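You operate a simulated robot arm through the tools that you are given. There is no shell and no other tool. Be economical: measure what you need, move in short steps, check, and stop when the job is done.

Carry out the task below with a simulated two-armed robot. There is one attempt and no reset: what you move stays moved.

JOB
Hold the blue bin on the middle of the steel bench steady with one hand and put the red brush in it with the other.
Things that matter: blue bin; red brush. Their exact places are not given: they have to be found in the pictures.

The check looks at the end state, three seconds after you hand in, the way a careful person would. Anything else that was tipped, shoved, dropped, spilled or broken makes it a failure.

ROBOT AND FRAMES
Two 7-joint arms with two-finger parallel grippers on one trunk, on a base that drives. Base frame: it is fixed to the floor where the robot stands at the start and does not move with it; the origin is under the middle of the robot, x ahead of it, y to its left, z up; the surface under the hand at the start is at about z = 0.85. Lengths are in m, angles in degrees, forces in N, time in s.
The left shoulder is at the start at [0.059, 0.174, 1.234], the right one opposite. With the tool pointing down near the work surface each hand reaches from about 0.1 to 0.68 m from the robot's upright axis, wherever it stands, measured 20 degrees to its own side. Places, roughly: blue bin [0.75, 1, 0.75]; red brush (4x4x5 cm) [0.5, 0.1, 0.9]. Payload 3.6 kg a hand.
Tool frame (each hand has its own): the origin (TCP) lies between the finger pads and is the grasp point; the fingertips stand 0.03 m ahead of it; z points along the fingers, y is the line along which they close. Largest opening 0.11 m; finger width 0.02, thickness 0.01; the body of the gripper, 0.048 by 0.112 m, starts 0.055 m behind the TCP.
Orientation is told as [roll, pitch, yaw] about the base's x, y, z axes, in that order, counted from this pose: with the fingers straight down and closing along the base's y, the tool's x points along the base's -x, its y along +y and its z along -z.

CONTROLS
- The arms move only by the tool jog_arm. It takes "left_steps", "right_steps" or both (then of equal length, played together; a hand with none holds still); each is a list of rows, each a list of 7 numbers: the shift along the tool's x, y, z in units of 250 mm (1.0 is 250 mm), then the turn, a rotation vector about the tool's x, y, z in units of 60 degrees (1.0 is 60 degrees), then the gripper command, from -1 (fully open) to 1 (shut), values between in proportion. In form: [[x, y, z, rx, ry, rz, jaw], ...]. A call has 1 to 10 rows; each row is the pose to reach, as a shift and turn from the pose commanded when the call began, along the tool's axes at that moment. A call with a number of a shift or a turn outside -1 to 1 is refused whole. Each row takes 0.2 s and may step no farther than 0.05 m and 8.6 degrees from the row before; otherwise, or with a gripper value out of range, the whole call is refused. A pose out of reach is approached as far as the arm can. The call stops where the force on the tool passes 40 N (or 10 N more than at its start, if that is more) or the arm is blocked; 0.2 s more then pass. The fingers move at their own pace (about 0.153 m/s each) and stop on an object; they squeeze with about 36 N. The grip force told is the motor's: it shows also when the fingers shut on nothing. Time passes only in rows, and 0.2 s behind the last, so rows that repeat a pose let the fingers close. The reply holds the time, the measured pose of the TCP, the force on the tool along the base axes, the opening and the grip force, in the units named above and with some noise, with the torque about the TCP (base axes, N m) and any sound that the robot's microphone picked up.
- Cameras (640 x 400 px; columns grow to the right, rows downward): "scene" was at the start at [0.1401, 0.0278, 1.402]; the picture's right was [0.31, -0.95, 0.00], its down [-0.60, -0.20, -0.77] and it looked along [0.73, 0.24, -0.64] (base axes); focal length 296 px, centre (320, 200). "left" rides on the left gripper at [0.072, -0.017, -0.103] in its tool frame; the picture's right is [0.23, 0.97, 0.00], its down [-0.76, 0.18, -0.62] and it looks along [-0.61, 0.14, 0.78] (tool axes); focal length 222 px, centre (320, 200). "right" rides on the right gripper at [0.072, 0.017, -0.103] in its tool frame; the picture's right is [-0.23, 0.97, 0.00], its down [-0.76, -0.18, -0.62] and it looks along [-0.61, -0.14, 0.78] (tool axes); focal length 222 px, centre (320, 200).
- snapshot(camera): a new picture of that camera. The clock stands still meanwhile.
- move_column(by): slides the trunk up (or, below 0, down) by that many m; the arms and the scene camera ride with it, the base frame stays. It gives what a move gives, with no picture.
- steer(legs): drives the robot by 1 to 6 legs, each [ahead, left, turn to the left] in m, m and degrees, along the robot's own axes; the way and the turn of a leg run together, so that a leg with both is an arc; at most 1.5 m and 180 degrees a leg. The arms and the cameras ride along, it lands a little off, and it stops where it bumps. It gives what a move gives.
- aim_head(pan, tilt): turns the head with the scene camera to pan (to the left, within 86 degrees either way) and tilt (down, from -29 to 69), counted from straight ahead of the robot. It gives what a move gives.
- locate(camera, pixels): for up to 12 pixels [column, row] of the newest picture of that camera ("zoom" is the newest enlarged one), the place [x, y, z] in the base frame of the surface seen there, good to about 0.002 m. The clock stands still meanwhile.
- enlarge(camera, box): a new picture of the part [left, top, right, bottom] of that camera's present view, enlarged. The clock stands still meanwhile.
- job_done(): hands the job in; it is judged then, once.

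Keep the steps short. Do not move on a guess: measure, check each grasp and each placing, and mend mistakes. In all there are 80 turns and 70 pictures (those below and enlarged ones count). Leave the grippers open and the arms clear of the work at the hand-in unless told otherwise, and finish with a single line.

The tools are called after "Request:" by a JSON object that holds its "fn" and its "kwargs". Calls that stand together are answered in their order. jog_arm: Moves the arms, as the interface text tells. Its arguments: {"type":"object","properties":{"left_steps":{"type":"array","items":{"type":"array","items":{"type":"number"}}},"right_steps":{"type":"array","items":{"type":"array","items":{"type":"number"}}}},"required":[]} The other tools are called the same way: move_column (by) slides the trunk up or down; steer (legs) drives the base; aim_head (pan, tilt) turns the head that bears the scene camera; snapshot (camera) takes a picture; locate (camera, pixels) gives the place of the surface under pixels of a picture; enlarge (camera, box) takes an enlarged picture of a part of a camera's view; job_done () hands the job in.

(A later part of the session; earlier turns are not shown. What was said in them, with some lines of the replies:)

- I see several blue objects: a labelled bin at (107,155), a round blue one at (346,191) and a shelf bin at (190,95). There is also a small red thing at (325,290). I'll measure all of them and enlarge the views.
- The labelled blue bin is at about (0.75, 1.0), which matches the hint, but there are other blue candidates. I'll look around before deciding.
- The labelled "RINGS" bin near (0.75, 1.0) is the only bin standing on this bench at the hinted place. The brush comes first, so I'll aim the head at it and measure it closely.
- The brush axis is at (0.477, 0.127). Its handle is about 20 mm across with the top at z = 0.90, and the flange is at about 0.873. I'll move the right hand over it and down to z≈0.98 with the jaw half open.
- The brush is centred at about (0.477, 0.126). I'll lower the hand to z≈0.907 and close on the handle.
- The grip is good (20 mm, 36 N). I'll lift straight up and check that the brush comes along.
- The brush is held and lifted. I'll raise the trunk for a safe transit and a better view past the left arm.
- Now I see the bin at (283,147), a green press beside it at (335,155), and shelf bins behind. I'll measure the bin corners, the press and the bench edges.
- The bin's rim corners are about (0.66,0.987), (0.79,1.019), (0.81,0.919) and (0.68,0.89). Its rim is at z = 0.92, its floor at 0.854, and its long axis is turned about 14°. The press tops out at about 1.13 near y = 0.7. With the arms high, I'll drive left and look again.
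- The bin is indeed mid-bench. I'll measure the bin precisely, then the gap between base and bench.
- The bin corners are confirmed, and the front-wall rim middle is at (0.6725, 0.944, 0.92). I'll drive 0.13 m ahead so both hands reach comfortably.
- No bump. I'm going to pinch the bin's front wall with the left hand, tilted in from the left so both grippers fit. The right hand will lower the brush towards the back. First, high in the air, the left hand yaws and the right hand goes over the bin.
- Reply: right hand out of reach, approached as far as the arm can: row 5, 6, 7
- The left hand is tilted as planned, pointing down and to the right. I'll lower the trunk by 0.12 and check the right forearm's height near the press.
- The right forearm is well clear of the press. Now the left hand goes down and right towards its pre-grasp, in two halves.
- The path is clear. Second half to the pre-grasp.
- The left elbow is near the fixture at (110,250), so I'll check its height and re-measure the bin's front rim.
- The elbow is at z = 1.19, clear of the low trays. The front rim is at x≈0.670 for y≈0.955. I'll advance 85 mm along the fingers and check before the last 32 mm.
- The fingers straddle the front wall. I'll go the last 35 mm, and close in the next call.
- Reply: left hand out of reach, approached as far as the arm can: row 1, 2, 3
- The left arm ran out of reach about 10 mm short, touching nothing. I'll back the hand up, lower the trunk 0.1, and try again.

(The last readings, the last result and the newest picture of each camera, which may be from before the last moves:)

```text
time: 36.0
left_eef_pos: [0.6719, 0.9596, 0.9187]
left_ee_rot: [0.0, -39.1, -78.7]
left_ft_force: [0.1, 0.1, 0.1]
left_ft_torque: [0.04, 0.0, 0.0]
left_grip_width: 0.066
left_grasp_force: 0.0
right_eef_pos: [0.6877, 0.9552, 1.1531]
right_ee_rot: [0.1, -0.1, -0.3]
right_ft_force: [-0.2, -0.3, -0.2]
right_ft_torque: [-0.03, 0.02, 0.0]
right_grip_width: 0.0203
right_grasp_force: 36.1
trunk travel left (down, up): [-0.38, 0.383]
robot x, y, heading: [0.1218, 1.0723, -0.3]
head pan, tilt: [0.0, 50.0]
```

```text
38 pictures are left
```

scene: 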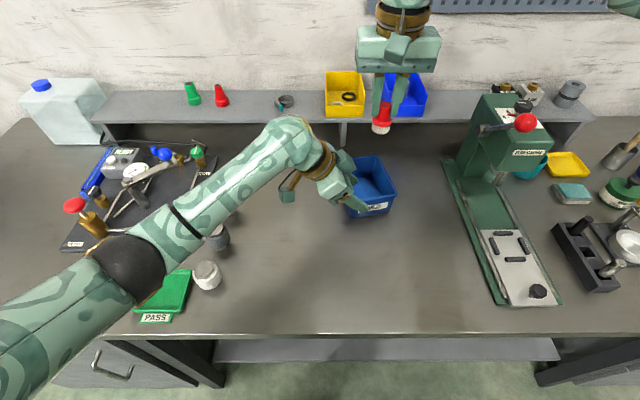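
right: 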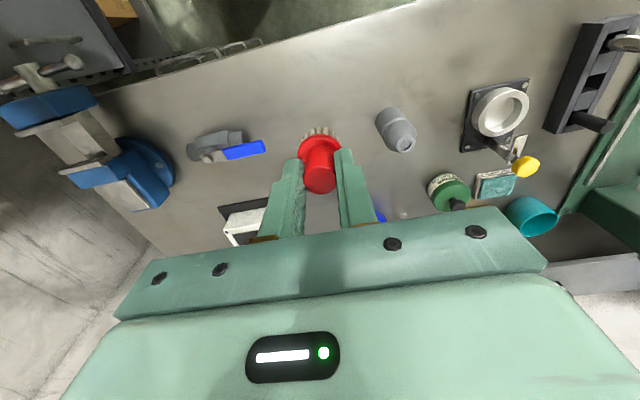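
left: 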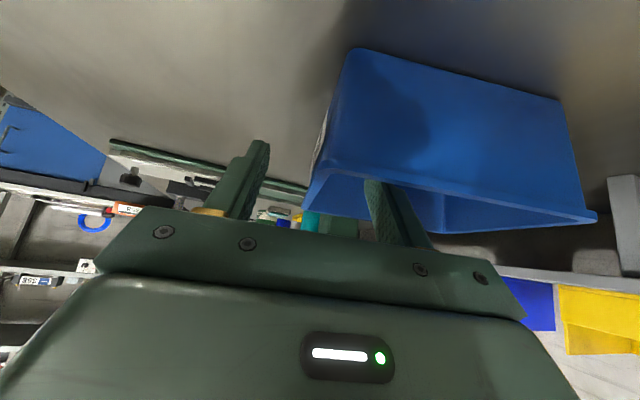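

Reached with no contact, and the wall lies between the fingers. Closing gently.

Request:
{"fn": "jog_arm", "kwargs": {"left_steps": [[0, 0, 0, 0, 0, 0, 0.3], [0, 0, 0, 0, 0, 0, 0.6], [0, 0, 0, 0, 0, 0, 0.8], [0, 0, 0, 0, 0, 0, 1], [0, 0, 0, 0, 0, 0, 1]]}}

Request:
{"fn": "snapshot", "kwargs": {"camera": "left"}}

Request:
{"fn": "enlarge", "kwargs": {"camera": "scene", "box": [310, 130, 420, 230]}}

```text
time: 37.2
left_eef_pos: [0.6723, 0.9602, 0.9193]
left_ee_rot: [0.1, -39.1, -78.7]
left_ft_force: [-0.3, 3.3, 7.5]
left_ft_torque: [0.21, -1.08, 0.3]
left_grip_width: 0.0033
left_grasp_force: 35.9
right_eef_pos: [0.6872, 0.9558, 1.1527]
right_ee_rot: [-0.1, 0.0, -0.3]
right_ft_force: [-0.2, -0.7, -1.1]
right_ft_torque: [0.0, 0.01, 0.01]
right_grip_width: 0.0201
right_grasp_force: 36.3
trunk travel left (down, up): [-0.38, 0.383]
robot x, y, heading: [0.1236, 1.0683, -0.5]
head pan, tilt: [0.0, 50.0]
```

```text
37 pictures are left
```

left: 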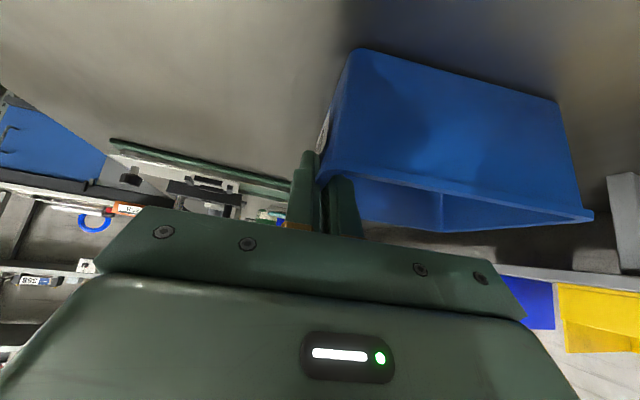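

```text
4.00 times, centred on (365, 180) of scene
```

zoom: 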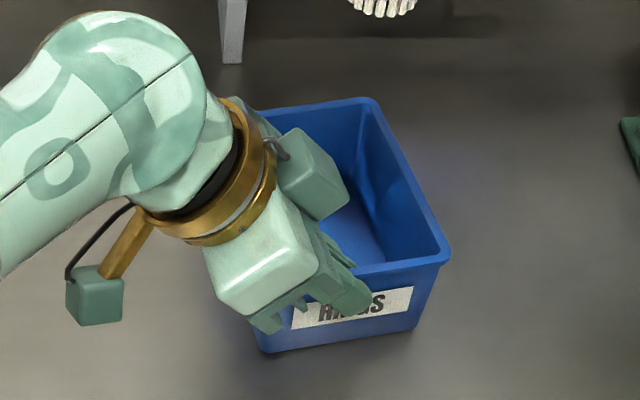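

The bin's front wall is pinched (3.3 mm, 36 N), and the bin has not moved. I'll measure how far the left gripper reaches over the bin, so I can choose the brush's landing spot.

Request:
{"fn": "locate", "kwargs": {"camera": "zoom", "pixels": [[298, 132], [345, 178], [320, 215], [262, 103], [370, 103], [447, 262], [372, 150], [360, 225], [340, 240], [415, 190]]}}

```text
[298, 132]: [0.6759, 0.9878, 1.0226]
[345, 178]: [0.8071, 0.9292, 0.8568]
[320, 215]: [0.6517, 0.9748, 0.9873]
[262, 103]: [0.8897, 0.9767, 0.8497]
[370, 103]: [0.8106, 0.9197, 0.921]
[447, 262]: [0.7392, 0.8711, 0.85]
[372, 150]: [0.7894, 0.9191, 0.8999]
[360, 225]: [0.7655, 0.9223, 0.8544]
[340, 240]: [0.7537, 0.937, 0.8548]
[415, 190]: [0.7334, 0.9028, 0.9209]
```

The left hand's block would come near the right camera if the right hand came down at yaw 0. I'll therefore yaw the right hand +90°, so its camera points to the right and away, while moving over the landing spot (0.762, 0.945) at the same height.

Request:
{"fn": "jog_arm", "kwargs": {"right_steps": [[-0.05, -0.007, 0, 0, 0, -0.14, 1], [-0.1, -0.014, 0, 0, 0, -0.28, 1], [-0.15, -0.022, 0, 0, 0, -0.42, 1], [-0.2, -0.03, 0, 0, 0, -0.56, 1], [-0.25, -0.037, 0, 0, 0, -0.7, 1], [-0.3, -0.044, 0, 0, 0, -0.84, 1], [-0.3, -0.044, 0, 0, 0, -0.98, 1]]}}

Request:
{"fn": "jog_arm", "kwargs": {"right_steps": [[0, 0, 0, 0, 0, -0.14, 1], [0, 0, 0, 0, 0, -0.28, 1], [0, 0, 0, 0, 0, -0.42, 1], [0, 0, 0, 0, 0, -0.54, 1], [0, 0, 0, 0, 0, -0.54, 1]]}}

Request:
{"fn": "snapshot", "kwargs": {"camera": "scene"}}

Request:
{"fn": "snapshot", "kwargs": {"camera": "right"}}

```text
time: 38.8
left_eef_pos: [0.6691, 0.9604, 0.921]
left_ee_rot: [0.1, -39.0, -78.7]
left_ft_force: [1.2, -0.4, 5.7]
left_ft_torque: [-0.25, -1.04, 0.15]
left_grip_width: 0.0029
left_grasp_force: 36.0
right_eef_pos: [0.6502, 0.9261, 1.2143]
right_ee_rot: [-7.2, -13.4, 24.9]
right_ft_force: [-0.8, 0.8, 0.8]
right_ft_torque: [-0.1, -0.05, 0.02]
right_grip_width: 0.0202
right_grasp_force: 35.6
right hand out of reach, approached as far as the arm can: row 1, 2, 3, 4, 5, 6, 7
trunk travel left (down, up): [-0.38, 0.383]
robot x, y, heading: [0.1222, 1.0669, -0.4]
head pan, tilt: [0.0, 50.0]
```

```text
time: 40.0
left_eef_pos: [0.6737, 0.9593, 0.9178]
left_ee_rot: [0.0, -38.9, -78.7]
left_ft_force: [-3.3, 0.7, 8.8]
left_ft_torque: [-0.3, -1.19, 0.13]
left_grip_width: 0.0032
left_grasp_force: 36.1
right_eef_pos: [0.6096, 0.9707, 1.2342]
right_ee_rot: [-10.3, -20.6, 42.7]
right_ft_force: [0.7, -0.3, -0.2]
right_ft_torque: [0.02, 0.07, 0.04]
right_grip_width: 0.0203
right_grasp_force: 36.3
right hand out of reach, approached as far as the arm can: row 1, 2, 3, 4, 5
trunk travel left (down, up): [-0.38, 0.383]
robot x, y, heading: [0.1253, 1.0676, -0.4]
head pan, tilt: [0.0, 50.0]
```

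```text
35 pictures are left
```

scene: 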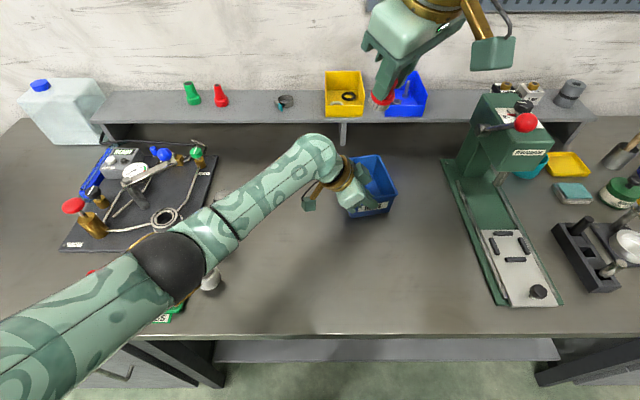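

```text
34 pictures are left
```

right: 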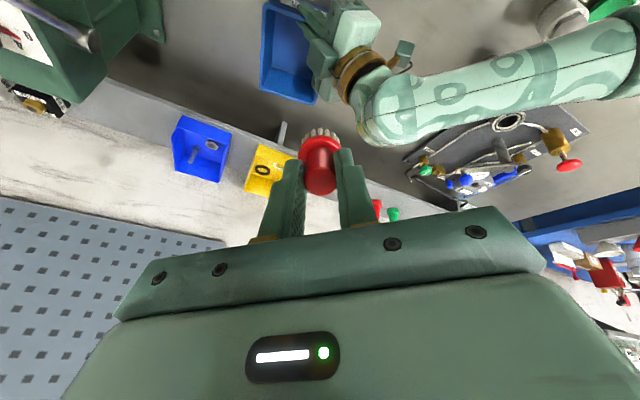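

The right arm can't reach there with that yaw, so I need the robot closer. I'll release the bin, back the left hand off, then drive a little further ahead.

Request:
{"fn": "jog_arm", "kwargs": {"left_steps": [[0, 0, 0, 0, 0, 0, 0.4], [0, 0, 0, 0, 0, 0, -0.2], [0, 0, 0, 0, 0, 0, -0.2], [0, 0, -0.15, 0, 0, 0, -0.2], [0, 0, -0.3, 0, 0, 0, -0.2], [0, 0, -0.48, 0, 0, 0, -0.2], [-0.08, 0, -0.6, 0, 0, 0, -0.2], [-0.16, 0, -0.7, 0, 0, 0, -0.2]]}}

Request:
{"fn": "steer", "kwargs": {"legs": [[0.08, 0, 0.4]]}}

Request:
{"fn": "snapshot", "kwargs": {"camera": "scene"}}

```text
time: 41.8
left_eef_pos: [0.6541, 1.0363, 1.0796]
left_ee_rot: [0.0, -38.9, -78.6]
left_ft_force: [0.6, -0.5, 0.9]
left_ft_torque: [0.04, 0.04, -0.04]
left_grip_width: 0.0659
left_grasp_force: 0.0
right_eef_pos: [0.6082, 0.9709, 1.2358]
right_ee_rot: [-10.7, -20.6, 42.7]
right_ft_force: [0.4, -0.3, -1.5]
right_ft_torque: [-0.04, 0.03, 0.01]
right_grip_width: 0.0202
right_grasp_force: 35.5
trunk travel left (down, up): [-0.38, 0.383]
robot x, y, heading: [0.1257, 1.0683, -0.5]
head pan, tilt: [0.0, 50.0]
```

```text
time: 42.9
left_eef_pos: [0.7372, 1.0402, 1.0798]
left_ee_rot: [-0.1, -39.0, -78.0]
left_ft_force: [0.5, -0.3, -0.5]
left_ft_torque: [-0.02, -0.02, -0.03]
left_grip_width: 0.066
left_grasp_force: 0.1
right_eef_pos: [0.692, 0.9761, 1.2335]
right_ee_rot: [-10.5, -20.5, 43.1]
right_ft_force: [1.3, -0.2, -0.7]
right_ft_torque: [-0.01, 0.03, 0.03]
right_grip_width: 0.0202
right_grasp_force: 35.7
trunk travel left (down, up): [-0.38, 0.383]
robot x, y, heading: [0.2042, 1.0662, 0.3]
head pan, tilt: [0.0, 50.0]
```

```text
33 pictures are left
```

scene: 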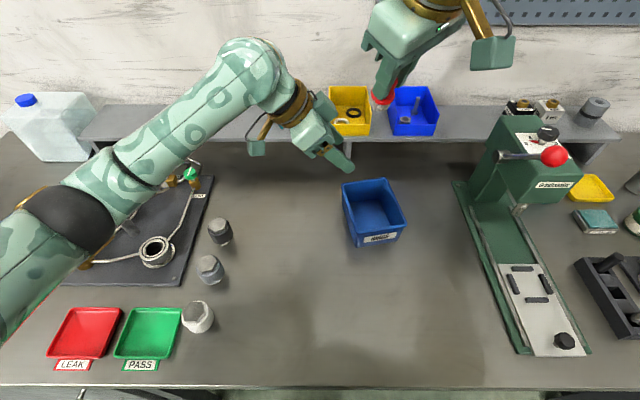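

There was no bump. I'll move the left hand back to its pre-grasp line and hold the right hand still for one row, to see what pose it is commanded to.

Request:
{"fn": "jog_arm", "kwargs": {"left_steps": [[0.02, -0.16, -0.02, 0, 0, 0, -0.2], [0.049, -0.321, -0.04, 0, 0, 0, -0.2]]}}

Request:
{"fn": "jog_arm", "kwargs": {"right_steps": [[0, 0, 0, 0, 0, 0, 1]]}}

Request:
{"fn": "locate", "kwargs": {"camera": "scene", "pixels": [[70, 245], [60, 215], [361, 242], [402, 228], [343, 186]]}}

```text
time: 43.5
left_eef_pos: [0.6529, 1.0384, 1.0805]
left_ee_rot: [0.0, -39.0, -78.1]
left_ft_force: [0.0, 1.2, -0.3]
left_ft_torque: [-0.03, 0.01, -0.01]
left_grip_width: 0.066
left_grasp_force: 0.1
right_eef_pos: [0.6906, 0.9773, 1.2339]
right_ee_rot: [-10.6, -20.6, 43.1]
right_ft_force: [0.0, -0.6, -0.7]
right_ft_torque: [0.01, 0.0, 0.02]
right_grip_width: 0.0203
right_grasp_force: 35.7
trunk travel left (down, up): [-0.38, 0.383]
robot x, y, heading: [0.205, 1.0646, 0.2]
head pan, tilt: [0.0, 50.0]
```

```text
time: 43.9
left_eef_pos: [0.6516, 1.0398, 1.0811]
left_ee_rot: [0.0, -38.9, -78.1]
left_ft_force: [-0.2, 0.8, 0.5]
left_ft_torque: [0.0, 0.01, 0.0]
left_grip_width: 0.066
left_grasp_force: 0.0
right_eef_pos: [0.6894, 0.9757, 1.2343]
right_ee_rot: [-10.6, -20.6, 43.3]
right_ft_force: [0.2, -0.3, -0.3]
right_ft_torque: [0.01, -0.01, -0.05]
right_grip_width: 0.0202
right_grasp_force: 36.1
trunk travel left (down, up): [-0.38, 0.383]
robot x, y, heading: [0.2045, 1.0689, 0.3]
head pan, tilt: [0.0, 50.0]
```

```text
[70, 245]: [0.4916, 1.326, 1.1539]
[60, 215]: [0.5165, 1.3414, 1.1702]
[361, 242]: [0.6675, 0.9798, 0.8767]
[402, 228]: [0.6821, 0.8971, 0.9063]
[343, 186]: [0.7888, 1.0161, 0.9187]
```

The command sits at the actual, tilted pose. I computed the turn that brings the right hand back upright at yaw 90, and I'll combine it with a small move right and away from the left hand.

Request:
{"fn": "jog_arm", "kwargs": {"right_steps": [[-0.001, -0.03, 0.018, -0.0436, 0.036, -0.1144, 1], [-0.001, -0.059, 0.036, -0.0871, 0.072, -0.2289, 1], [-0.002, -0.088, 0.054, -0.1307, 0.108, -0.3433, 1], [-0.003, -0.117, 0.073, -0.1743, 0.144, -0.4577, 1], [-0.004, -0.146, 0.091, -0.2179, 0.18, -0.5721, 1], [-0.004, -0.176, 0.109, -0.2614, 0.216, -0.6866, 1], [-0.005, -0.205, 0.127, -0.305, 0.252, -0.801, 1], [-0.005, -0.205, 0.127, -0.305, 0.252, -0.801, 1]]}}

Request:
{"fn": "snapshot", "kwargs": {"camera": "scene"}}

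```text
time: 45.7
left_eef_pos: [0.6509, 1.0392, 1.0816]
left_ee_rot: [0.1, -39.1, -78.2]
left_ft_force: [0.4, 0.7, 0.1]
left_ft_torque: [0.01, 0.04, 0.02]
left_grip_width: 0.066
left_grasp_force: 0.0
right_eef_pos: [0.602, 0.94, 1.0777]
right_ee_rot: [-15.3, -7.8, 81.3]
right_ft_force: [0.2, 0.3, 0.2]
right_ft_torque: [-0.01, 0.02, 0.01]
right_grip_width: 0.0205
right_grasp_force: 36.3
right hand out of reach, approached as far as the arm can: row 1, 2, 3, 4, 5, 6, 7, 8
trunk travel left (down, up): [-0.38, 0.383]
robot x, y, heading: [0.2037, 1.0648, 0.4]
head pan, tilt: [0.0, 50.0]
```

```text
32 pictures are left
```

scene: 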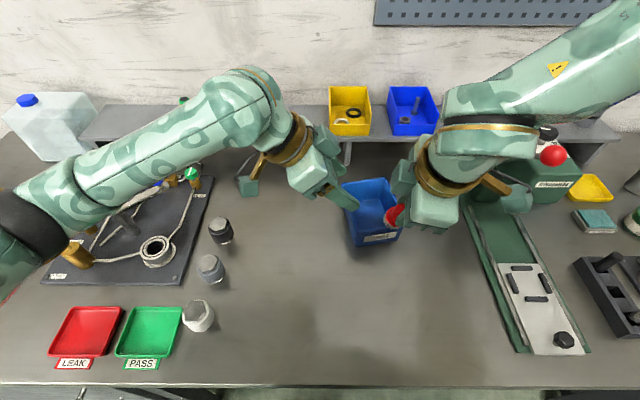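

The right wrist doesn't tolerate that yaw well, so I'll drop the 90° idea. First I'll check how close the right forearm is to the press before moving out.

Request:
{"fn": "locate", "kwargs": {"camera": "scene", "pixels": [[510, 100], [560, 110], [600, 110], [515, 195], [490, 160], [480, 180], [553, 155], [440, 220], [500, 140]]}}

Request:
{"fn": "aim_head", "kwargs": {"pan": -35, "tilt": 35}}

Request:
{"fn": "snapshot", "kwargs": {"camera": "scene"}}

```text
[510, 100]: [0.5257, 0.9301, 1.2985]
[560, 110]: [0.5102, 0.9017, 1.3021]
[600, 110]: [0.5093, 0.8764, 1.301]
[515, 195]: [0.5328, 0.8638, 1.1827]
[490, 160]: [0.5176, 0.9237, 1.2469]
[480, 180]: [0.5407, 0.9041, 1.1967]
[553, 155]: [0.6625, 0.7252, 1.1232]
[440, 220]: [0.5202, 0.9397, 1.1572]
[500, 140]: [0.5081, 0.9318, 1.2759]
```

```text
time: 46.7
left_eef_pos: [0.6519, 1.0383, 1.0799]
left_ee_rot: [0.0, -39.0, -78.2]
left_ft_force: [0.5, -0.3, 0.3]
left_ft_torque: [0.0, -0.01, 0.0]
left_grip_width: 0.0663
left_grasp_force: 0.1
right_eef_pos: [0.6034, 0.9384, 1.0782]
right_ee_rot: [-15.3, -7.9, 81.3]
right_ft_force: [-0.4, 0.0, -1.1]
right_ft_torque: [0.01, 0.02, 0.02]
right_grip_width: 0.0203
right_grasp_force: 36.3
trunk travel left (down, up): [-0.38, 0.383]
robot x, y, heading: [0.2081, 1.0677, 0.3]
head pan, tilt: [-35.0, 35.0]
```

```text
31 pictures are left
```

scene: 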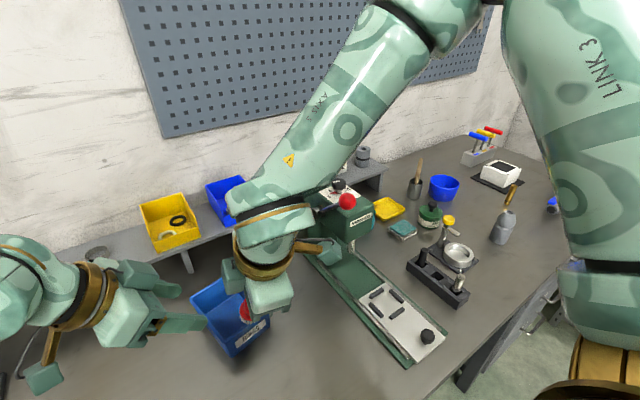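

The forearm is high and clear. I'll bring the right hand up and away from the left hand, to an upright tool with about 35° yaw. That also keeps its camera off the left gripper.

Request:
{"fn": "jog_arm", "kwargs": {"right_steps": [[0.045, -0.037, -0.1, -0.0312, 0.0377, 0.1247, 1], [0.09, -0.074, -0.2, -0.0623, 0.0753, 0.2493, 1], [0.12, -0.1, -0.27, -0.0935, 0.113, 0.374, 1], [0.15, -0.12, -0.34, -0.1247, 0.1507, 0.4987, 1], [0.17, -0.14, -0.38, -0.1558, 0.1883, 0.6233, 1], [0.18, -0.148, -0.404, -0.187, 0.226, 0.748, 1], [0.18, -0.148, -0.404, -0.187, 0.226, 0.748, 1]]}}

```text
time: 48.3
left_eef_pos: [0.6505, 1.0365, 1.082]
left_ee_rot: [0.1, -38.9, -78.2]
left_ft_force: [-0.6, -1.2, -0.4]
left_ft_torque: [0.07, -0.01, 0.02]
left_grip_width: 0.0659
left_grasp_force: 0.0
right_eef_pos: [0.5604, 0.8556, 1.159]
right_ee_rot: [-4.1, -2.3, 38.3]
right_ft_force: [0.5, -0.6, -0.2]
right_ft_torque: [0.02, -0.06, -0.02]
right_grip_width: 0.0203
right_grasp_force: 36.3
right hand out of reach, approached as far as the arm can: row 1, 2, 3, 4, 5, 6, 7
trunk travel left (down, up): [-0.38, 0.383]
robot x, y, heading: [0.2057, 1.0666, 0.2]
head pan, tilt: [-35.0, 35.0]
```

Still limited. The arm is in a poor configuration, so I'll bring the right hand back to the easy upright yaw 0 pose.

Request:
{"fn": "jog_arm", "kwargs": {"right_steps": [[-0.02, -0.01, -0.02, -0.0106, 0.012, 0.1274, 1], [-0.04, -0.02, -0.03, -0.0212, 0.024, 0.2548, 1], [-0.07, -0.03, -0.05, -0.0318, 0.036, 0.3822, 1], [-0.1, -0.04, -0.06, -0.0424, 0.048, 0.5096, 1], [-0.119, -0.043, -0.08, -0.053, 0.06, 0.637, 1], [-0.119, -0.043, -0.08, -0.053, 0.06, 0.637, 1]]}}

Request:
{"fn": "snapshot", "kwargs": {"camera": "scene"}}

```text
time: 49.7
left_eef_pos: [0.6531, 1.0386, 1.0813]
left_ee_rot: [-0.1, -39.0, -78.2]
left_ft_force: [1.0, 0.3, 0.1]
left_ft_torque: [0.01, -0.04, 0.01]
left_grip_width: 0.0661
left_grasp_force: 0.1
right_eef_pos: [0.5924, 0.8671, 1.1819]
right_ee_rot: [0.0, 0.1, -0.1]
right_ft_force: [-0.9, 0.0, -0.8]
right_ft_torque: [0.0, 0.02, 0.01]
right_grip_width: 0.0203
right_grasp_force: 36.2
trunk travel left (down, up): [-0.38, 0.383]
robot x, y, heading: [0.2015, 1.0685, 0.5]
head pan, tilt: [-35.0, 35.0]
```

```text
30 pictures are left
```

scene: 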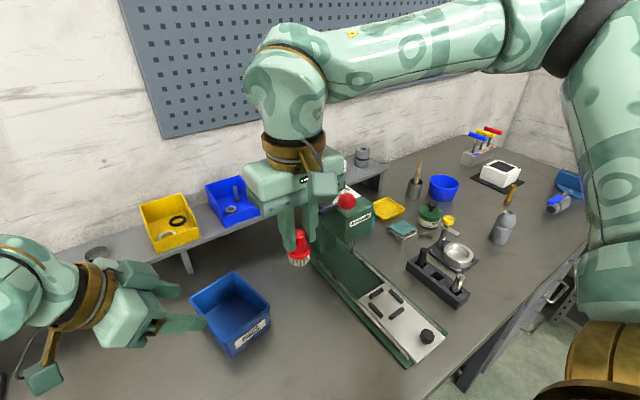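

That pose is reached cleanly. New plan: the left hand pinches the back wall, tilted a bit more, and the right hand stays upright at yaw 0 and lowers the brush in the front half. Their blocks and cameras then stay apart. Next the left hand goes to a pre-grasp behind the bin's left rear corner.

Request:
{"fn": "jog_arm", "kwargs": {"left_steps": [[0.035, 0.13, 0.05, 0, -0.06, 0, -0.2], [0.07, 0.26, 0.11, 0, -0.12, 0, -0.2], [0.105, 0.39, 0.165, 0, -0.167, 0, -0.2], [0.14, 0.517, 0.221, 0, -0.167, 0, -0.2], [0.14, 0.517, 0.221, 0, -0.167, 0, -0.2]]}}

Request:
{"fn": "aim_head", "kwargs": {"pan": 0, "tilt": 50}}

Request:
{"fn": "snapshot", "kwargs": {"camera": "scene"}}

Request:
{"fn": "snapshot", "kwargs": {"camera": "left"}}

```text
time: 50.9
left_eef_pos: [0.7799, 1.0608, 1.0161]
left_ee_rot: [-0.1, -49.2, -78.2]
left_ft_force: [0.6, 0.1, -0.1]
left_ft_torque: [-0.02, -0.04, 0.01]
left_grip_width: 0.066
left_grasp_force: 0.1
right_eef_pos: [0.5909, 0.8665, 1.181]
right_ee_rot: [0.0, -0.1, 0.0]
right_ft_force: [0.3, 0.1, -0.2]
right_ft_torque: [0.02, 0.0, 0.01]
right_grip_width: 0.0203
right_grasp_force: 36.0
trunk travel left (down, up): [-0.38, 0.383]
robot x, y, heading: [0.2021, 1.0625, 0.4]
head pan, tilt: [-35.0, 35.0]
```

```text
time: 51.9
left_eef_pos: [0.7794, 1.0587, 1.0161]
left_ee_rot: [0.0, -49.1, -78.1]
left_ft_force: [-0.3, -0.5, 0.4]
left_ft_torque: [0.0, 0.02, 0.0]
left_grip_width: 0.0662
left_grasp_force: 0.0
right_eef_pos: [0.592, 0.8678, 1.1787]
right_ee_rot: [0.0, 0.0, 0.0]
right_ft_force: [-0.5, 0.1, -0.1]
right_ft_torque: [0.0, 0.0, -0.03]
right_grip_width: 0.0203
right_grasp_force: 36.2
trunk travel left (down, up): [-0.38, 0.383]
robot x, y, heading: [0.2063, 1.0672, 0.5]
head pan, tilt: [0.0, 50.0]
```

```text
29 pictures are left
```

scene: 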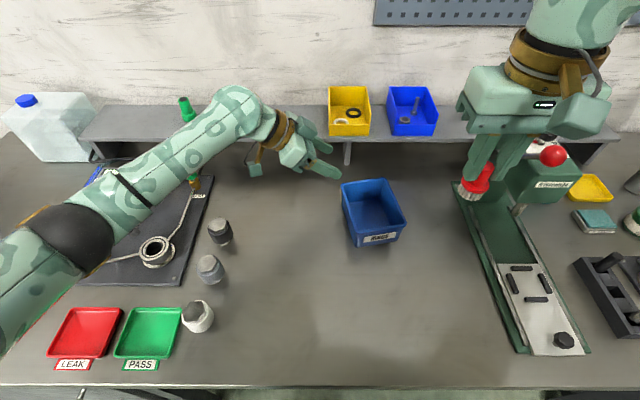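

```text
28 pictures are left
```

left: 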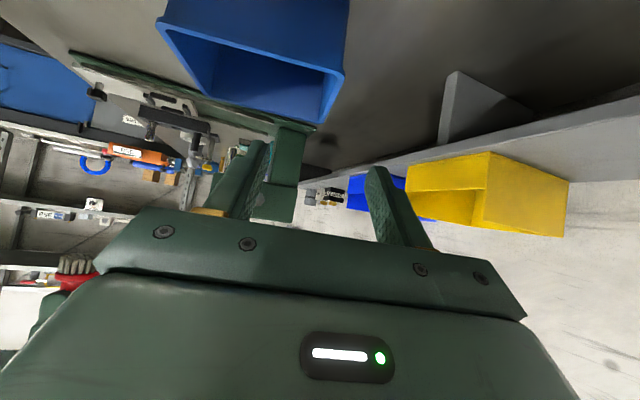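

Reached. I'll re-measure the back rim before closing in.

Request:
{"fn": "enlarge", "kwargs": {"camera": "scene", "box": [325, 165, 425, 255]}}

Request:
{"fn": "locate", "kwargs": {"camera": "scene", "pixels": [[343, 186], [386, 180], [364, 183], [405, 223], [353, 236], [220, 225], [192, 180]]}}

Request:
{"fn": "locate", "kwargs": {"camera": "left", "pixels": [[343, 75], [342, 85], [330, 115], [338, 95]]}}

```text
4.44 times, centred on (375, 210) of scene
```

zoom: 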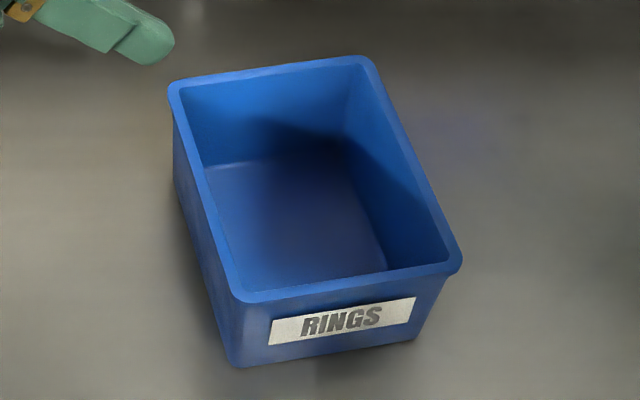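

```text
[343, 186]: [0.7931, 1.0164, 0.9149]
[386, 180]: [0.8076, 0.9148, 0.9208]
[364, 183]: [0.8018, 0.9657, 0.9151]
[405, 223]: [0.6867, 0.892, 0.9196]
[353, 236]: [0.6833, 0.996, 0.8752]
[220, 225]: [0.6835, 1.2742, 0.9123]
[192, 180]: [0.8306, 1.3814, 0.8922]
```

```text
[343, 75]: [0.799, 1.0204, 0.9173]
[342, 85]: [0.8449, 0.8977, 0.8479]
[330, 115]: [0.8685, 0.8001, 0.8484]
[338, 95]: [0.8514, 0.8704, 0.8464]
```

Request:
{"fn": "locate", "kwargs": {"camera": "zoom", "pixels": [[173, 90], [210, 82], [245, 77], [265, 73], [300, 68], [365, 60], [455, 265], [243, 297]]}}

```text
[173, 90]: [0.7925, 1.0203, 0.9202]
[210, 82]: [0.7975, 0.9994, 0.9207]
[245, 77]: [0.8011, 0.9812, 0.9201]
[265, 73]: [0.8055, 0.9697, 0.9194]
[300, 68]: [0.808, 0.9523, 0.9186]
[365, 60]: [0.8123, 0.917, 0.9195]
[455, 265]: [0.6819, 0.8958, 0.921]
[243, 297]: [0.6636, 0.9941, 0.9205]
```

Back rim at y = 0.981 is x = 0.801, and the bin is essentially unmoved. I'll advance in to just short and check.

Request:
{"fn": "jog_arm", "kwargs": {"left_steps": [[0.086, 0.013, 0.1, 0, 0, 0, -0.2], [0.086, 0.013, 0.25, 0, 0, 0, -0.2], [0.086, 0.013, 0.36, 0, 0, 0, -0.2], [0.086, 0.013, 0.36, 0, 0, 0, -0.2]]}}

Request:
{"fn": "enlarge", "kwargs": {"camera": "scene", "box": [285, 135, 435, 255]}}

Request:
{"fn": "snapshot", "kwargs": {"camera": "left"}}

```text
time: 52.9
left_eef_pos: [0.7952, 1.0063, 0.9417]
left_ee_rot: [0.0, -49.0, -78.1]
left_ft_force: [1.0, -0.6, 0.1]
left_ft_torque: [0.0, -0.02, -0.03]
left_grip_width: 0.0658
left_grasp_force: 0.1
right_eef_pos: [0.592, 0.8678, 1.1807]
right_ee_rot: [0.1, 0.1, 0.0]
right_ft_force: [-0.2, -0.7, -0.6]
right_ft_torque: [0.0, 0.02, 0.01]
right_grip_width: 0.0202
right_grasp_force: 36.5
trunk travel left (down, up): [-0.38, 0.383]
robot x, y, heading: [0.2044, 1.0655, 0.0]
head pan, tilt: [0.0, 50.0]
```

```text
3.33 times, centred on (360, 195) of scene
```

zoom: 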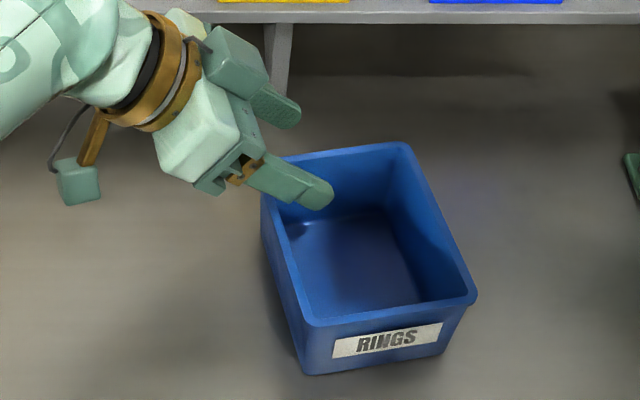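

```text
25 pictures are left
```

left: 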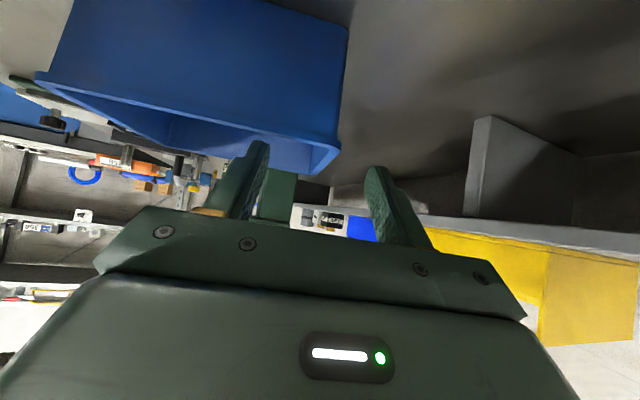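

Aligned: the wall is between the fingers. I'll go the last 31 mm, then close in steps.

Request:
{"fn": "jog_arm", "kwargs": {"left_steps": [[0.006, -0.004, 0.07, 0, 0, 0, -0.2], [0.006, -0.004, 0.125, 0, 0, 0, -0.2], [0.006, -0.004, 0.125, 0, 0, 0, 0.3], [0.006, -0.004, 0.125, 0, 0, 0, 0.6], [0.006, -0.004, 0.125, 0, 0, 0, 0.8], [0.006, -0.004, 0.125, 0, 0, 0, 1], [0.006, -0.004, 0.125, 0, 0, 0, 1]]}}

Request:
{"fn": "enlarge", "kwargs": {"camera": "scene", "box": [285, 135, 435, 255]}}

```text
time: 54.5
left_eef_pos: [0.8002, 0.984, 0.9212]
left_ee_rot: [0.0, -49.1, -78.0]
left_ft_force: [-0.2, -0.2, 5.1]
left_ft_torque: [-0.3, 0.75, -0.07]
left_grip_width: 0.003
left_grasp_force: 36.3
right_eef_pos: [0.5919, 0.8674, 1.1812]
right_ee_rot: [0.0, -0.1, 0.0]
right_ft_force: [0.0, 0.2, 0.6]
right_ft_torque: [0.0, -0.01, -0.02]
right_grip_width: 0.0201
right_grasp_force: 35.7
trunk travel left (down, up): [-0.38, 0.383]
robot x, y, heading: [0.2047, 1.0672, 0.1]
head pan, tilt: [0.0, 50.0]
```

```text
3.33 times, centred on (360, 195) of scene
```

zoom: 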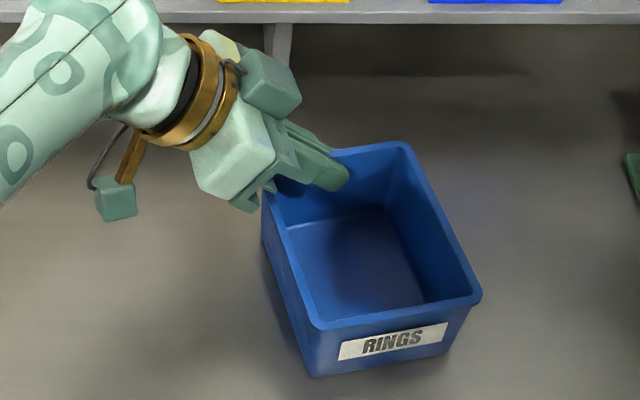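

The back wall is pinched firmly (3 mm, 36 N), and there is lots of free room. I'll measure the rim and interior now.

Request:
{"fn": "locate", "kwargs": {"camera": "zoom", "pixels": [[315, 322], [476, 298], [403, 147], [430, 300], [318, 300], [345, 260], [370, 270], [385, 285], [255, 200], [290, 190], [365, 225]]}}

```text
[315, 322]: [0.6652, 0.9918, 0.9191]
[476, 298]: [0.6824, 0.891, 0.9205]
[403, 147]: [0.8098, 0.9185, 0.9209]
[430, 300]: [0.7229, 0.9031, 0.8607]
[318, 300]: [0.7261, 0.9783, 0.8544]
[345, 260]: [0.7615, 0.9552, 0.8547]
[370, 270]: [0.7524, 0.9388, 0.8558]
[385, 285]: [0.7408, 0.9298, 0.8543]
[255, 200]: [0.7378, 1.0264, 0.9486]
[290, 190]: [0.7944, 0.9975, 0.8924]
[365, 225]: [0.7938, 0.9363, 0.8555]
```

Landing spot chosen: (0.708, 0.943), clear of the walls and the left gripper. I'll move the right hand over it at height, with a slight 8° yaw.

Request:
{"fn": "jog_arm", "kwargs": {"right_steps": [[-0.116, 0.075, 0, 0, 0, -0.03, 1], [-0.232, 0.15, 0, 0, 0, -0.06, 1], [-0.348, 0.226, 0, 0, 0, -0.1, 1], [-0.464, 0.302, 0, 0, 0, -0.133, 1], [-0.464, 0.302, 0, 0, 0, -0.133, 1]]}}

Request:
{"fn": "snapshot", "kwargs": {"camera": "right"}}

```text
time: 55.7
left_eef_pos: [0.7998, 0.9833, 0.9199]
left_ee_rot: [0.0, -49.1, -78.0]
left_ft_force: [-0.1, -1.3, 5.6]
left_ft_torque: [-0.57, 0.73, 0.06]
left_grip_width: 0.0031
left_grasp_force: 36.0
right_eef_pos: [0.7086, 0.9408, 1.1807]
right_ee_rot: [0.0, -0.1, 8.0]
right_ft_force: [-0.7, 0.8, -1.0]
right_ft_torque: [-0.04, -0.01, -0.02]
right_grip_width: 0.0204
right_grasp_force: 35.5
trunk travel left (down, up): [-0.38, 0.383]
robot x, y, heading: [0.204, 1.0662, 0.4]
head pan, tilt: [0.0, 50.0]
```

```text
23 pictures are left
```

right: 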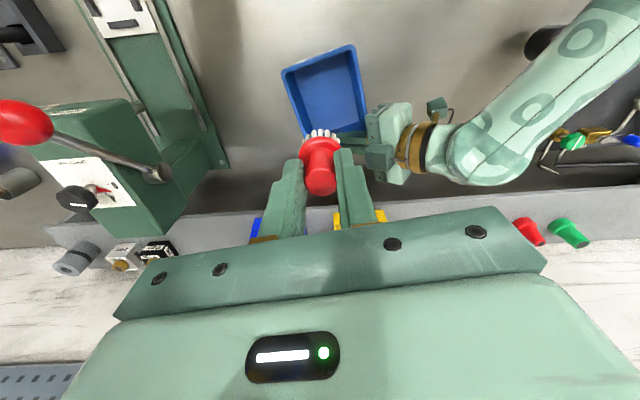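

On target. I'll lower to z≈1.03 and check the clearances.

Request:
{"fn": "jog_arm", "kwargs": {"right_steps": [[0, 0.008, 0.15, 0, 0, 0, 1], [0, 0.008, 0.3, 0, 0, 0, 1], [0, 0.008, 0.45, 0, 0, 0, 1], [0, 0.008, 0.6, 0, 0, 0, 1], [0, 0.008, 0.6, 0, 0, 0, 1]]}}

Request:
{"fn": "snapshot", "kwargs": {"camera": "scene"}}

Request:
{"fn": "snapshot", "kwargs": {"camera": "right"}}

```text
time: 56.9
left_eef_pos: [0.7999, 0.9847, 0.9206]
left_ee_rot: [0.0, -49.0, -78.1]
left_ft_force: [0.1, -0.2, 5.8]
left_ft_torque: [-0.32, 0.75, -0.01]
left_grip_width: 0.0032
left_grasp_force: 36.3
right_eef_pos: [0.7067, 0.9449, 1.0308]
right_ee_rot: [0.0, -0.1, 7.9]
right_ft_force: [-0.4, 0.8, -0.3]
right_ft_torque: [0.01, 0.0, 0.0]
right_grip_width: 0.0203
right_grasp_force: 36.5
trunk travel left (down, up): [-0.38, 0.383]
robot x, y, heading: [0.2034, 1.0645, 0.4]
head pan, tilt: [0.0, 50.0]
```

```text
22 pictures are left
```

scene: 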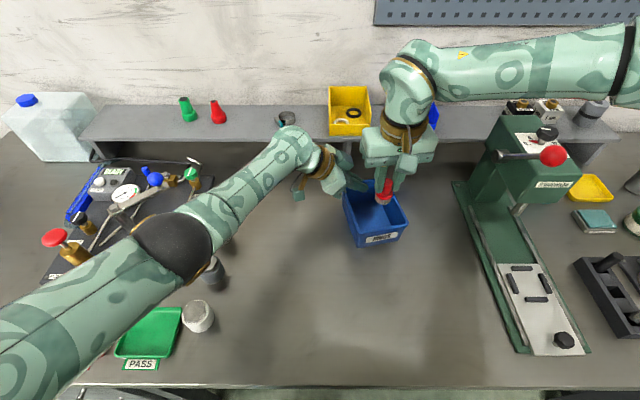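

```text
21 pictures are left
```

right: 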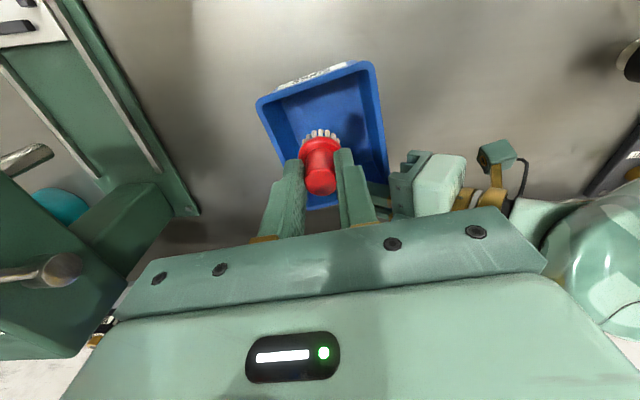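

Clear so far. I'll lower by another 65 mm and look again.

Request:
{"fn": "jog_arm", "kwargs": {"right_steps": [[0, 0, 0.09, 0, 0, 0, 1], [0, 0, 0.18, 0, 0, 0, 1], [0, 0, 0.26, 0, 0, 0, 1], [0, 0, 0.26, 0, 0, 0, 1]]}}

Request:
{"fn": "enlarge", "kwargs": {"camera": "scene", "box": [285, 135, 445, 255]}}

Request:
{"fn": "snapshot", "kwargs": {"camera": "right"}}

```text
time: 57.9
left_eef_pos: [0.8003, 0.9842, 0.9205]
left_ee_rot: [-0.1, -49.1, -78.0]
left_ft_force: [0.9, 1.1, 5.8]
left_ft_torque: [-0.24, 0.78, -0.01]
left_grip_width: 0.0034
left_grasp_force: 36.0
right_eef_pos: [0.7074, 0.9443, 0.9663]
right_ee_rot: [0.0, -0.1, 8.0]
right_ft_force: [0.0, 0.0, -0.6]
right_ft_torque: [0.02, 0.02, -0.01]
right_grip_width: 0.0201
right_grasp_force: 36.5
trunk travel left (down, up): [-0.38, 0.383]
robot x, y, heading: [0.2064, 1.0637, 0.0]
head pan, tilt: [0.0, 50.0]
```

```text
3.33 times, centred on (365, 195) of scene
```

zoom: 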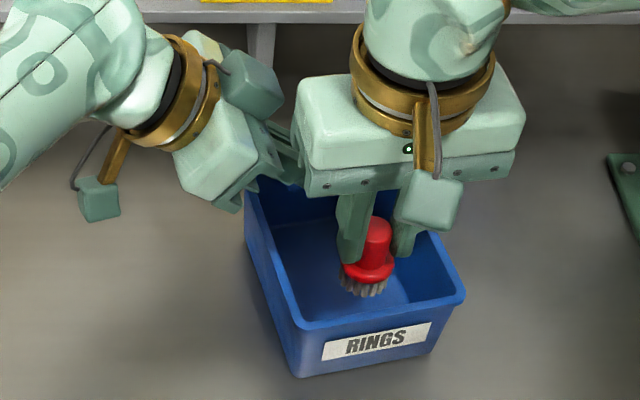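

```text
19 pictures are left
```

right: 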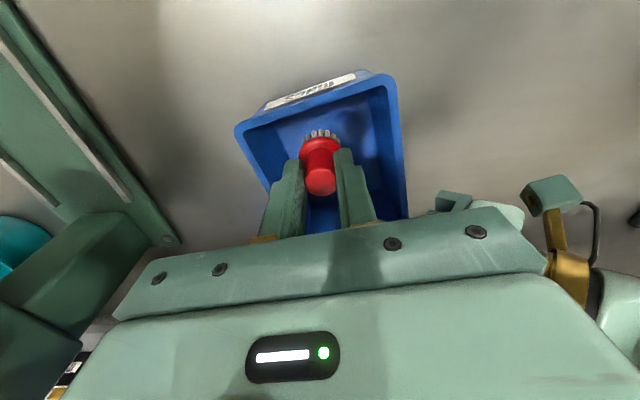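

The right gripper's left end is getting near the left gripper, at zoom (300,170). I'll measure before going on.

Request:
{"fn": "locate", "kwargs": {"camera": "zoom", "pixels": [[302, 140], [308, 180], [318, 195], [265, 170], [285, 170], [235, 200], [278, 140], [240, 160], [265, 95], [280, 182], [377, 225]]}}

Request:
{"fn": "enlarge", "kwargs": {"camera": "scene", "box": [325, 165, 375, 205]}}

```text
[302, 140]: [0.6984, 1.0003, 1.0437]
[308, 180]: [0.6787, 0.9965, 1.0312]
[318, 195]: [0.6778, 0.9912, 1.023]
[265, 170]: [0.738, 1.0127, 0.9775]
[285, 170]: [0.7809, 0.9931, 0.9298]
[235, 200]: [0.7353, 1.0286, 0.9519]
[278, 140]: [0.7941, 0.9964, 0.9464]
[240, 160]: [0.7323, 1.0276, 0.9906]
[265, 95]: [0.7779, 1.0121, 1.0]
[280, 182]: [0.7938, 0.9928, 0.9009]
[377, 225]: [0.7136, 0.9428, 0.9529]
```

```text
10.00 times, centred on (350, 185) of scene
```

zoom: 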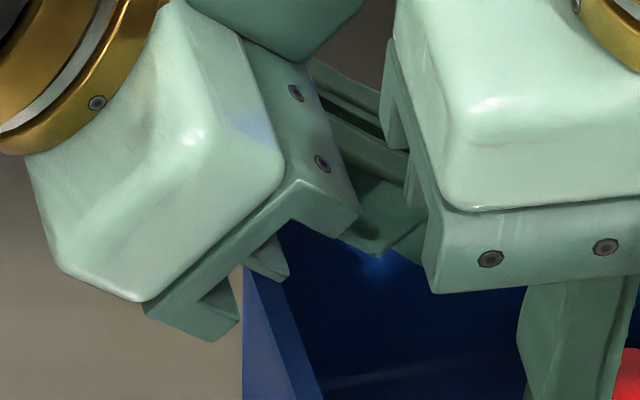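

The nearest left-body point is about (0.738, 1.01, 0.977). The right body's end will pass at x≤0.724 and y≤1.0, a gap of over 1 cm. I'll shift 4 mm right and lower to just above the bin floor.

Request:
{"fn": "jog_arm", "kwargs": {"right_steps": [[0, -0.016, 0.05, 0, 0, 0, 1], [0, -0.016, 0.1, 0, 0, 0, 1], [0, -0.016, 0.15, 0, 0, 0, 1], [0, -0.016, 0.197, 0, 0, 0, 1], [0, -0.016, 0.197, 0, 0, 0, 1]]}}

Request:
{"fn": "enlarge", "kwargs": {"camera": "scene", "box": [305, 150, 425, 250]}}

Request:
{"fn": "snapshot", "kwargs": {"camera": "right"}}

```text
time: 59.1
left_eef_pos: [0.7996, 0.9842, 0.9198]
left_ee_rot: [0.0, -49.2, -78.1]
left_ft_force: [0.5, 0.4, 6.4]
left_ft_torque: [-0.24, 0.8, -0.04]
left_grip_width: 0.0033
left_grasp_force: 35.7
right_eef_pos: [0.7086, 0.9395, 0.9168]
right_ee_rot: [-0.1, 0.0, 8.1]
right_ft_force: [0.3, -0.9, -0.4]
right_ft_torque: [0.02, 0.03, -0.01]
right_grip_width: 0.0204
right_grasp_force: 35.7
trunk travel left (down, up): [-0.38, 0.383]
robot x, y, heading: [0.2042, 1.0711, 0.2]
head pan, tilt: [0.0, 50.0]
```

```text
4.00 times, centred on (365, 200) of scene
```

zoom: 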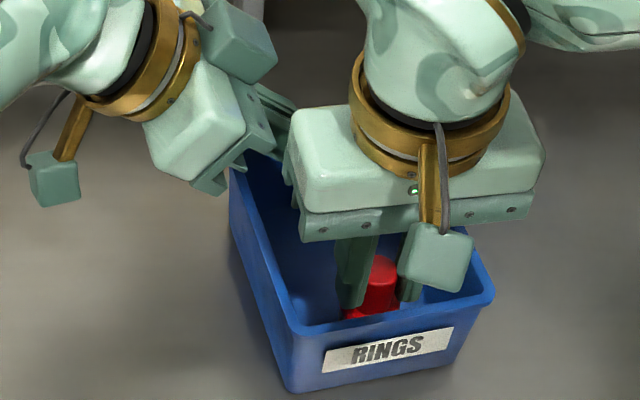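

```text
16 pictures are left
```

right: 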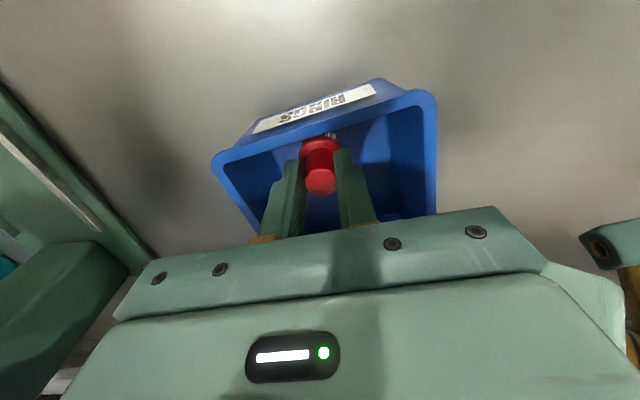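

No contact forces, and the brush is just above the floor inside the bin. I'll lower the last 3 mm and open slightly to release.

Request:
{"fn": "jog_arm", "kwargs": {"right_steps": [[0, 0, 0.013, 0, 0, 0, 1], [0, 0, 0.013, 0, 0, 0, 0.6], [0, 0, 0.013, 0, 0, 0, 0.36], [0, 0, 0.013, 0, 0, 0, 0.36]]}}

Request:
{"fn": "snapshot", "kwargs": {"camera": "right"}}

```text
time: 60.1
left_eef_pos: [0.7997, 0.9834, 0.9202]
left_ee_rot: [-0.1, -49.1, -78.1]
left_ft_force: [-0.6, 0.0, 6.5]
left_ft_torque: [-0.21, 0.77, 0.01]
left_grip_width: 0.0031
left_grasp_force: 35.7
right_eef_pos: [0.7087, 0.9399, 0.9143]
right_ee_rot: [-0.1, 0.0, 8.0]
right_ft_force: [0.0, 0.1, 0.0]
right_ft_torque: [-0.02, -0.01, -0.03]
right_grip_width: 0.0353
right_grasp_force: 0.1
trunk travel left (down, up): [-0.38, 0.383]
robot x, y, heading: [0.2084, 1.0685, 0.1]
head pan, tilt: [0.0, 50.0]
```

```text
15 pictures are left
```

right: 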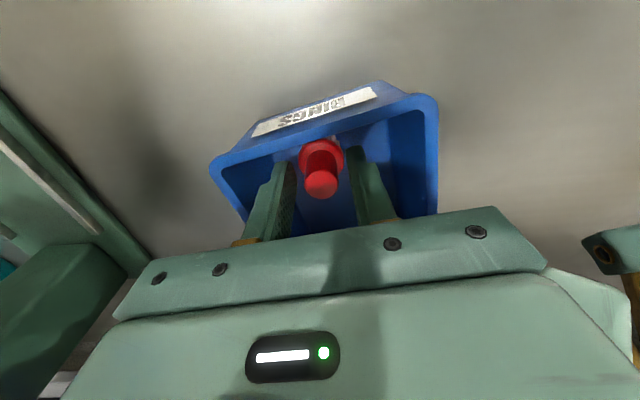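

The brush stands free in the bin. I'll raise the right hand straight up while the left still holds the bin.

Request:
{"fn": "jog_arm", "kwargs": {"right_steps": [[0, 0, -0.1, 0, 0, 0, 0.36], [0, 0, -0.25, 0, 0, 0, 0.36], [0, 0, -0.44, 0, 0, 0, 0.36], [0, 0, -0.63, 0, 0, 0, 0.2], [0, 0, -0.82, 0, 0, 0, -0.5], [0, 0, -1, 0, 0, 0, -1], [0, 0, -1, 0, 0, 0, -1]]}}

Request:
{"fn": "enlarge", "kwargs": {"camera": "scene", "box": [305, 150, 425, 250]}}

```text
time: 61.7
left_eef_pos: [0.8004, 0.984, 0.9215]
left_ee_rot: [-0.1, -49.1, -78.1]
left_ft_force: [0.5, 1.2, 5.8]
left_ft_torque: [-0.21, 0.76, -0.01]
left_grip_width: 0.0033
left_grasp_force: 36.0
right_eef_pos: [0.708, 0.9412, 1.1646]
right_ee_rot: [-0.1, 0.0, 8.1]
right_ft_force: [-0.9, -0.3, -0.6]
right_ft_torque: [-0.01, -0.02, 0.03]
right_grip_width: 0.11
right_grasp_force: 0.0
trunk travel left (down, up): [-0.38, 0.383]
robot x, y, heading: [0.2014, 1.0658, 0.5]
head pan, tilt: [0.0, 50.0]
```

```text
4.00 times, centred on (365, 200) of scene
```

zoom: 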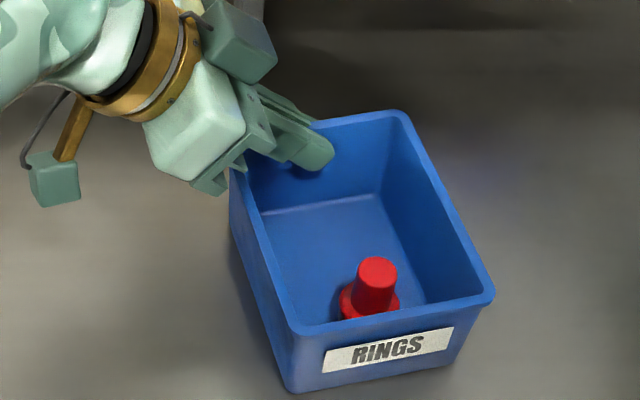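

The brush stands upright in the bin. I'll open the left hand and back it out along its approach, and draw the right hand away.

Request:
{"fn": "jog_arm", "kwargs": {"left_steps": [[0, 0, 0, 0, 0, 0, 0.6], [0, 0, 0, 0, 0, 0, 0.1], [0, 0, 0, 0, 0, 0, -0.2], [0, 0, -0.12, 0, 0, 0, -0.2], [0, 0, -0.27, 0, 0, 0, -0.2], [0, 0, -0.42, 0, 0, 0, -0.2], [-0.1, 0, -0.55, 0, 0, 0, -0.2], [-0.22, 0, -0.68, 0, 0, 0, -0.6], [-0.34, 0, -0.8, 0, 0, 0, -1], [-0.34, 0, -0.8, 0, 0, 0, -1]], "right_steps": [[0.1, -0.06, 0, 0, 0, 0, -1], [0.2, -0.12, 0, 0, 0, 0, -1], [0.3, -0.18, 0, 0, 0, 0, -1], [0.4, -0.24, 0, 0, 0, 0, -1], [0.4, -0.24, 0, 0, 0, 0, -1], [0.4, -0.24, 0, 0, 0, 0, -1], [0.4, -0.24, 0, 0, 0, 0, -1], [0.4, -0.24, 0, 0, 0, 0, -1], [0.4, -0.24, 0, 0, 0, 0, -1], [0.4, -0.24, 0, 0, 0, 0, -1]]}}

Request:
{"fn": "snapshot", "kwargs": {"camera": "scene"}}

Request:
{"fn": "enlarge", "kwargs": {"camera": "scene", "box": [305, 150, 425, 250]}}

```text
time: 63.9
left_eef_pos: [0.7779, 1.0777, 1.1124]
left_ee_rot: [-0.1, -49.0, -78.1]
left_ft_force: [1.1, 0.3, 0.1]
left_ft_torque: [0.01, -0.01, 0.01]
left_grip_width: 0.1098
left_grasp_force: 0.0
right_eef_pos: [0.6172, 0.866, 1.1632]
right_ee_rot: [0.0, 0.0, 8.0]
right_ft_force: [0.4, -0.4, -0.7]
right_ft_torque: [-0.02, -0.01, 0.03]
right_grip_width: 0.11
right_grasp_force: 0.0
trunk travel left (down, up): [-0.38, 0.383]
robot x, y, heading: [0.2051, 1.0667, 0.4]
head pan, tilt: [0.0, 50.0]
```

```text
13 pictures are left
```

scene: 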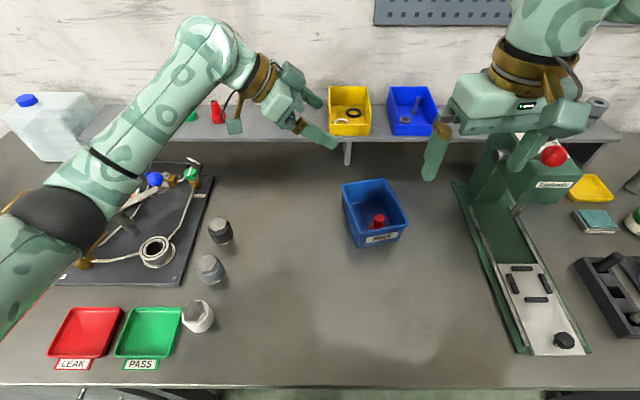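

```text
4.00 times, centred on (365, 200) of scene
```

zoom: 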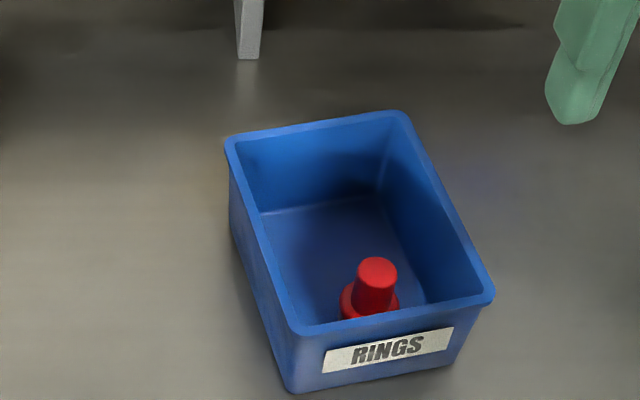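

The brush is upright in the bin, the bin is in place, nothing else was disturbed, and both grippers are open and clear. Handing in.

Request:
{"fn": "job_done", "kwargs": {}}

```text
The job is handed in.
```

The red brush is standing upright in the blue "RINGS" bin, placed by the right hand while the left held the bin's back wall, and both grippers are now open and clear.
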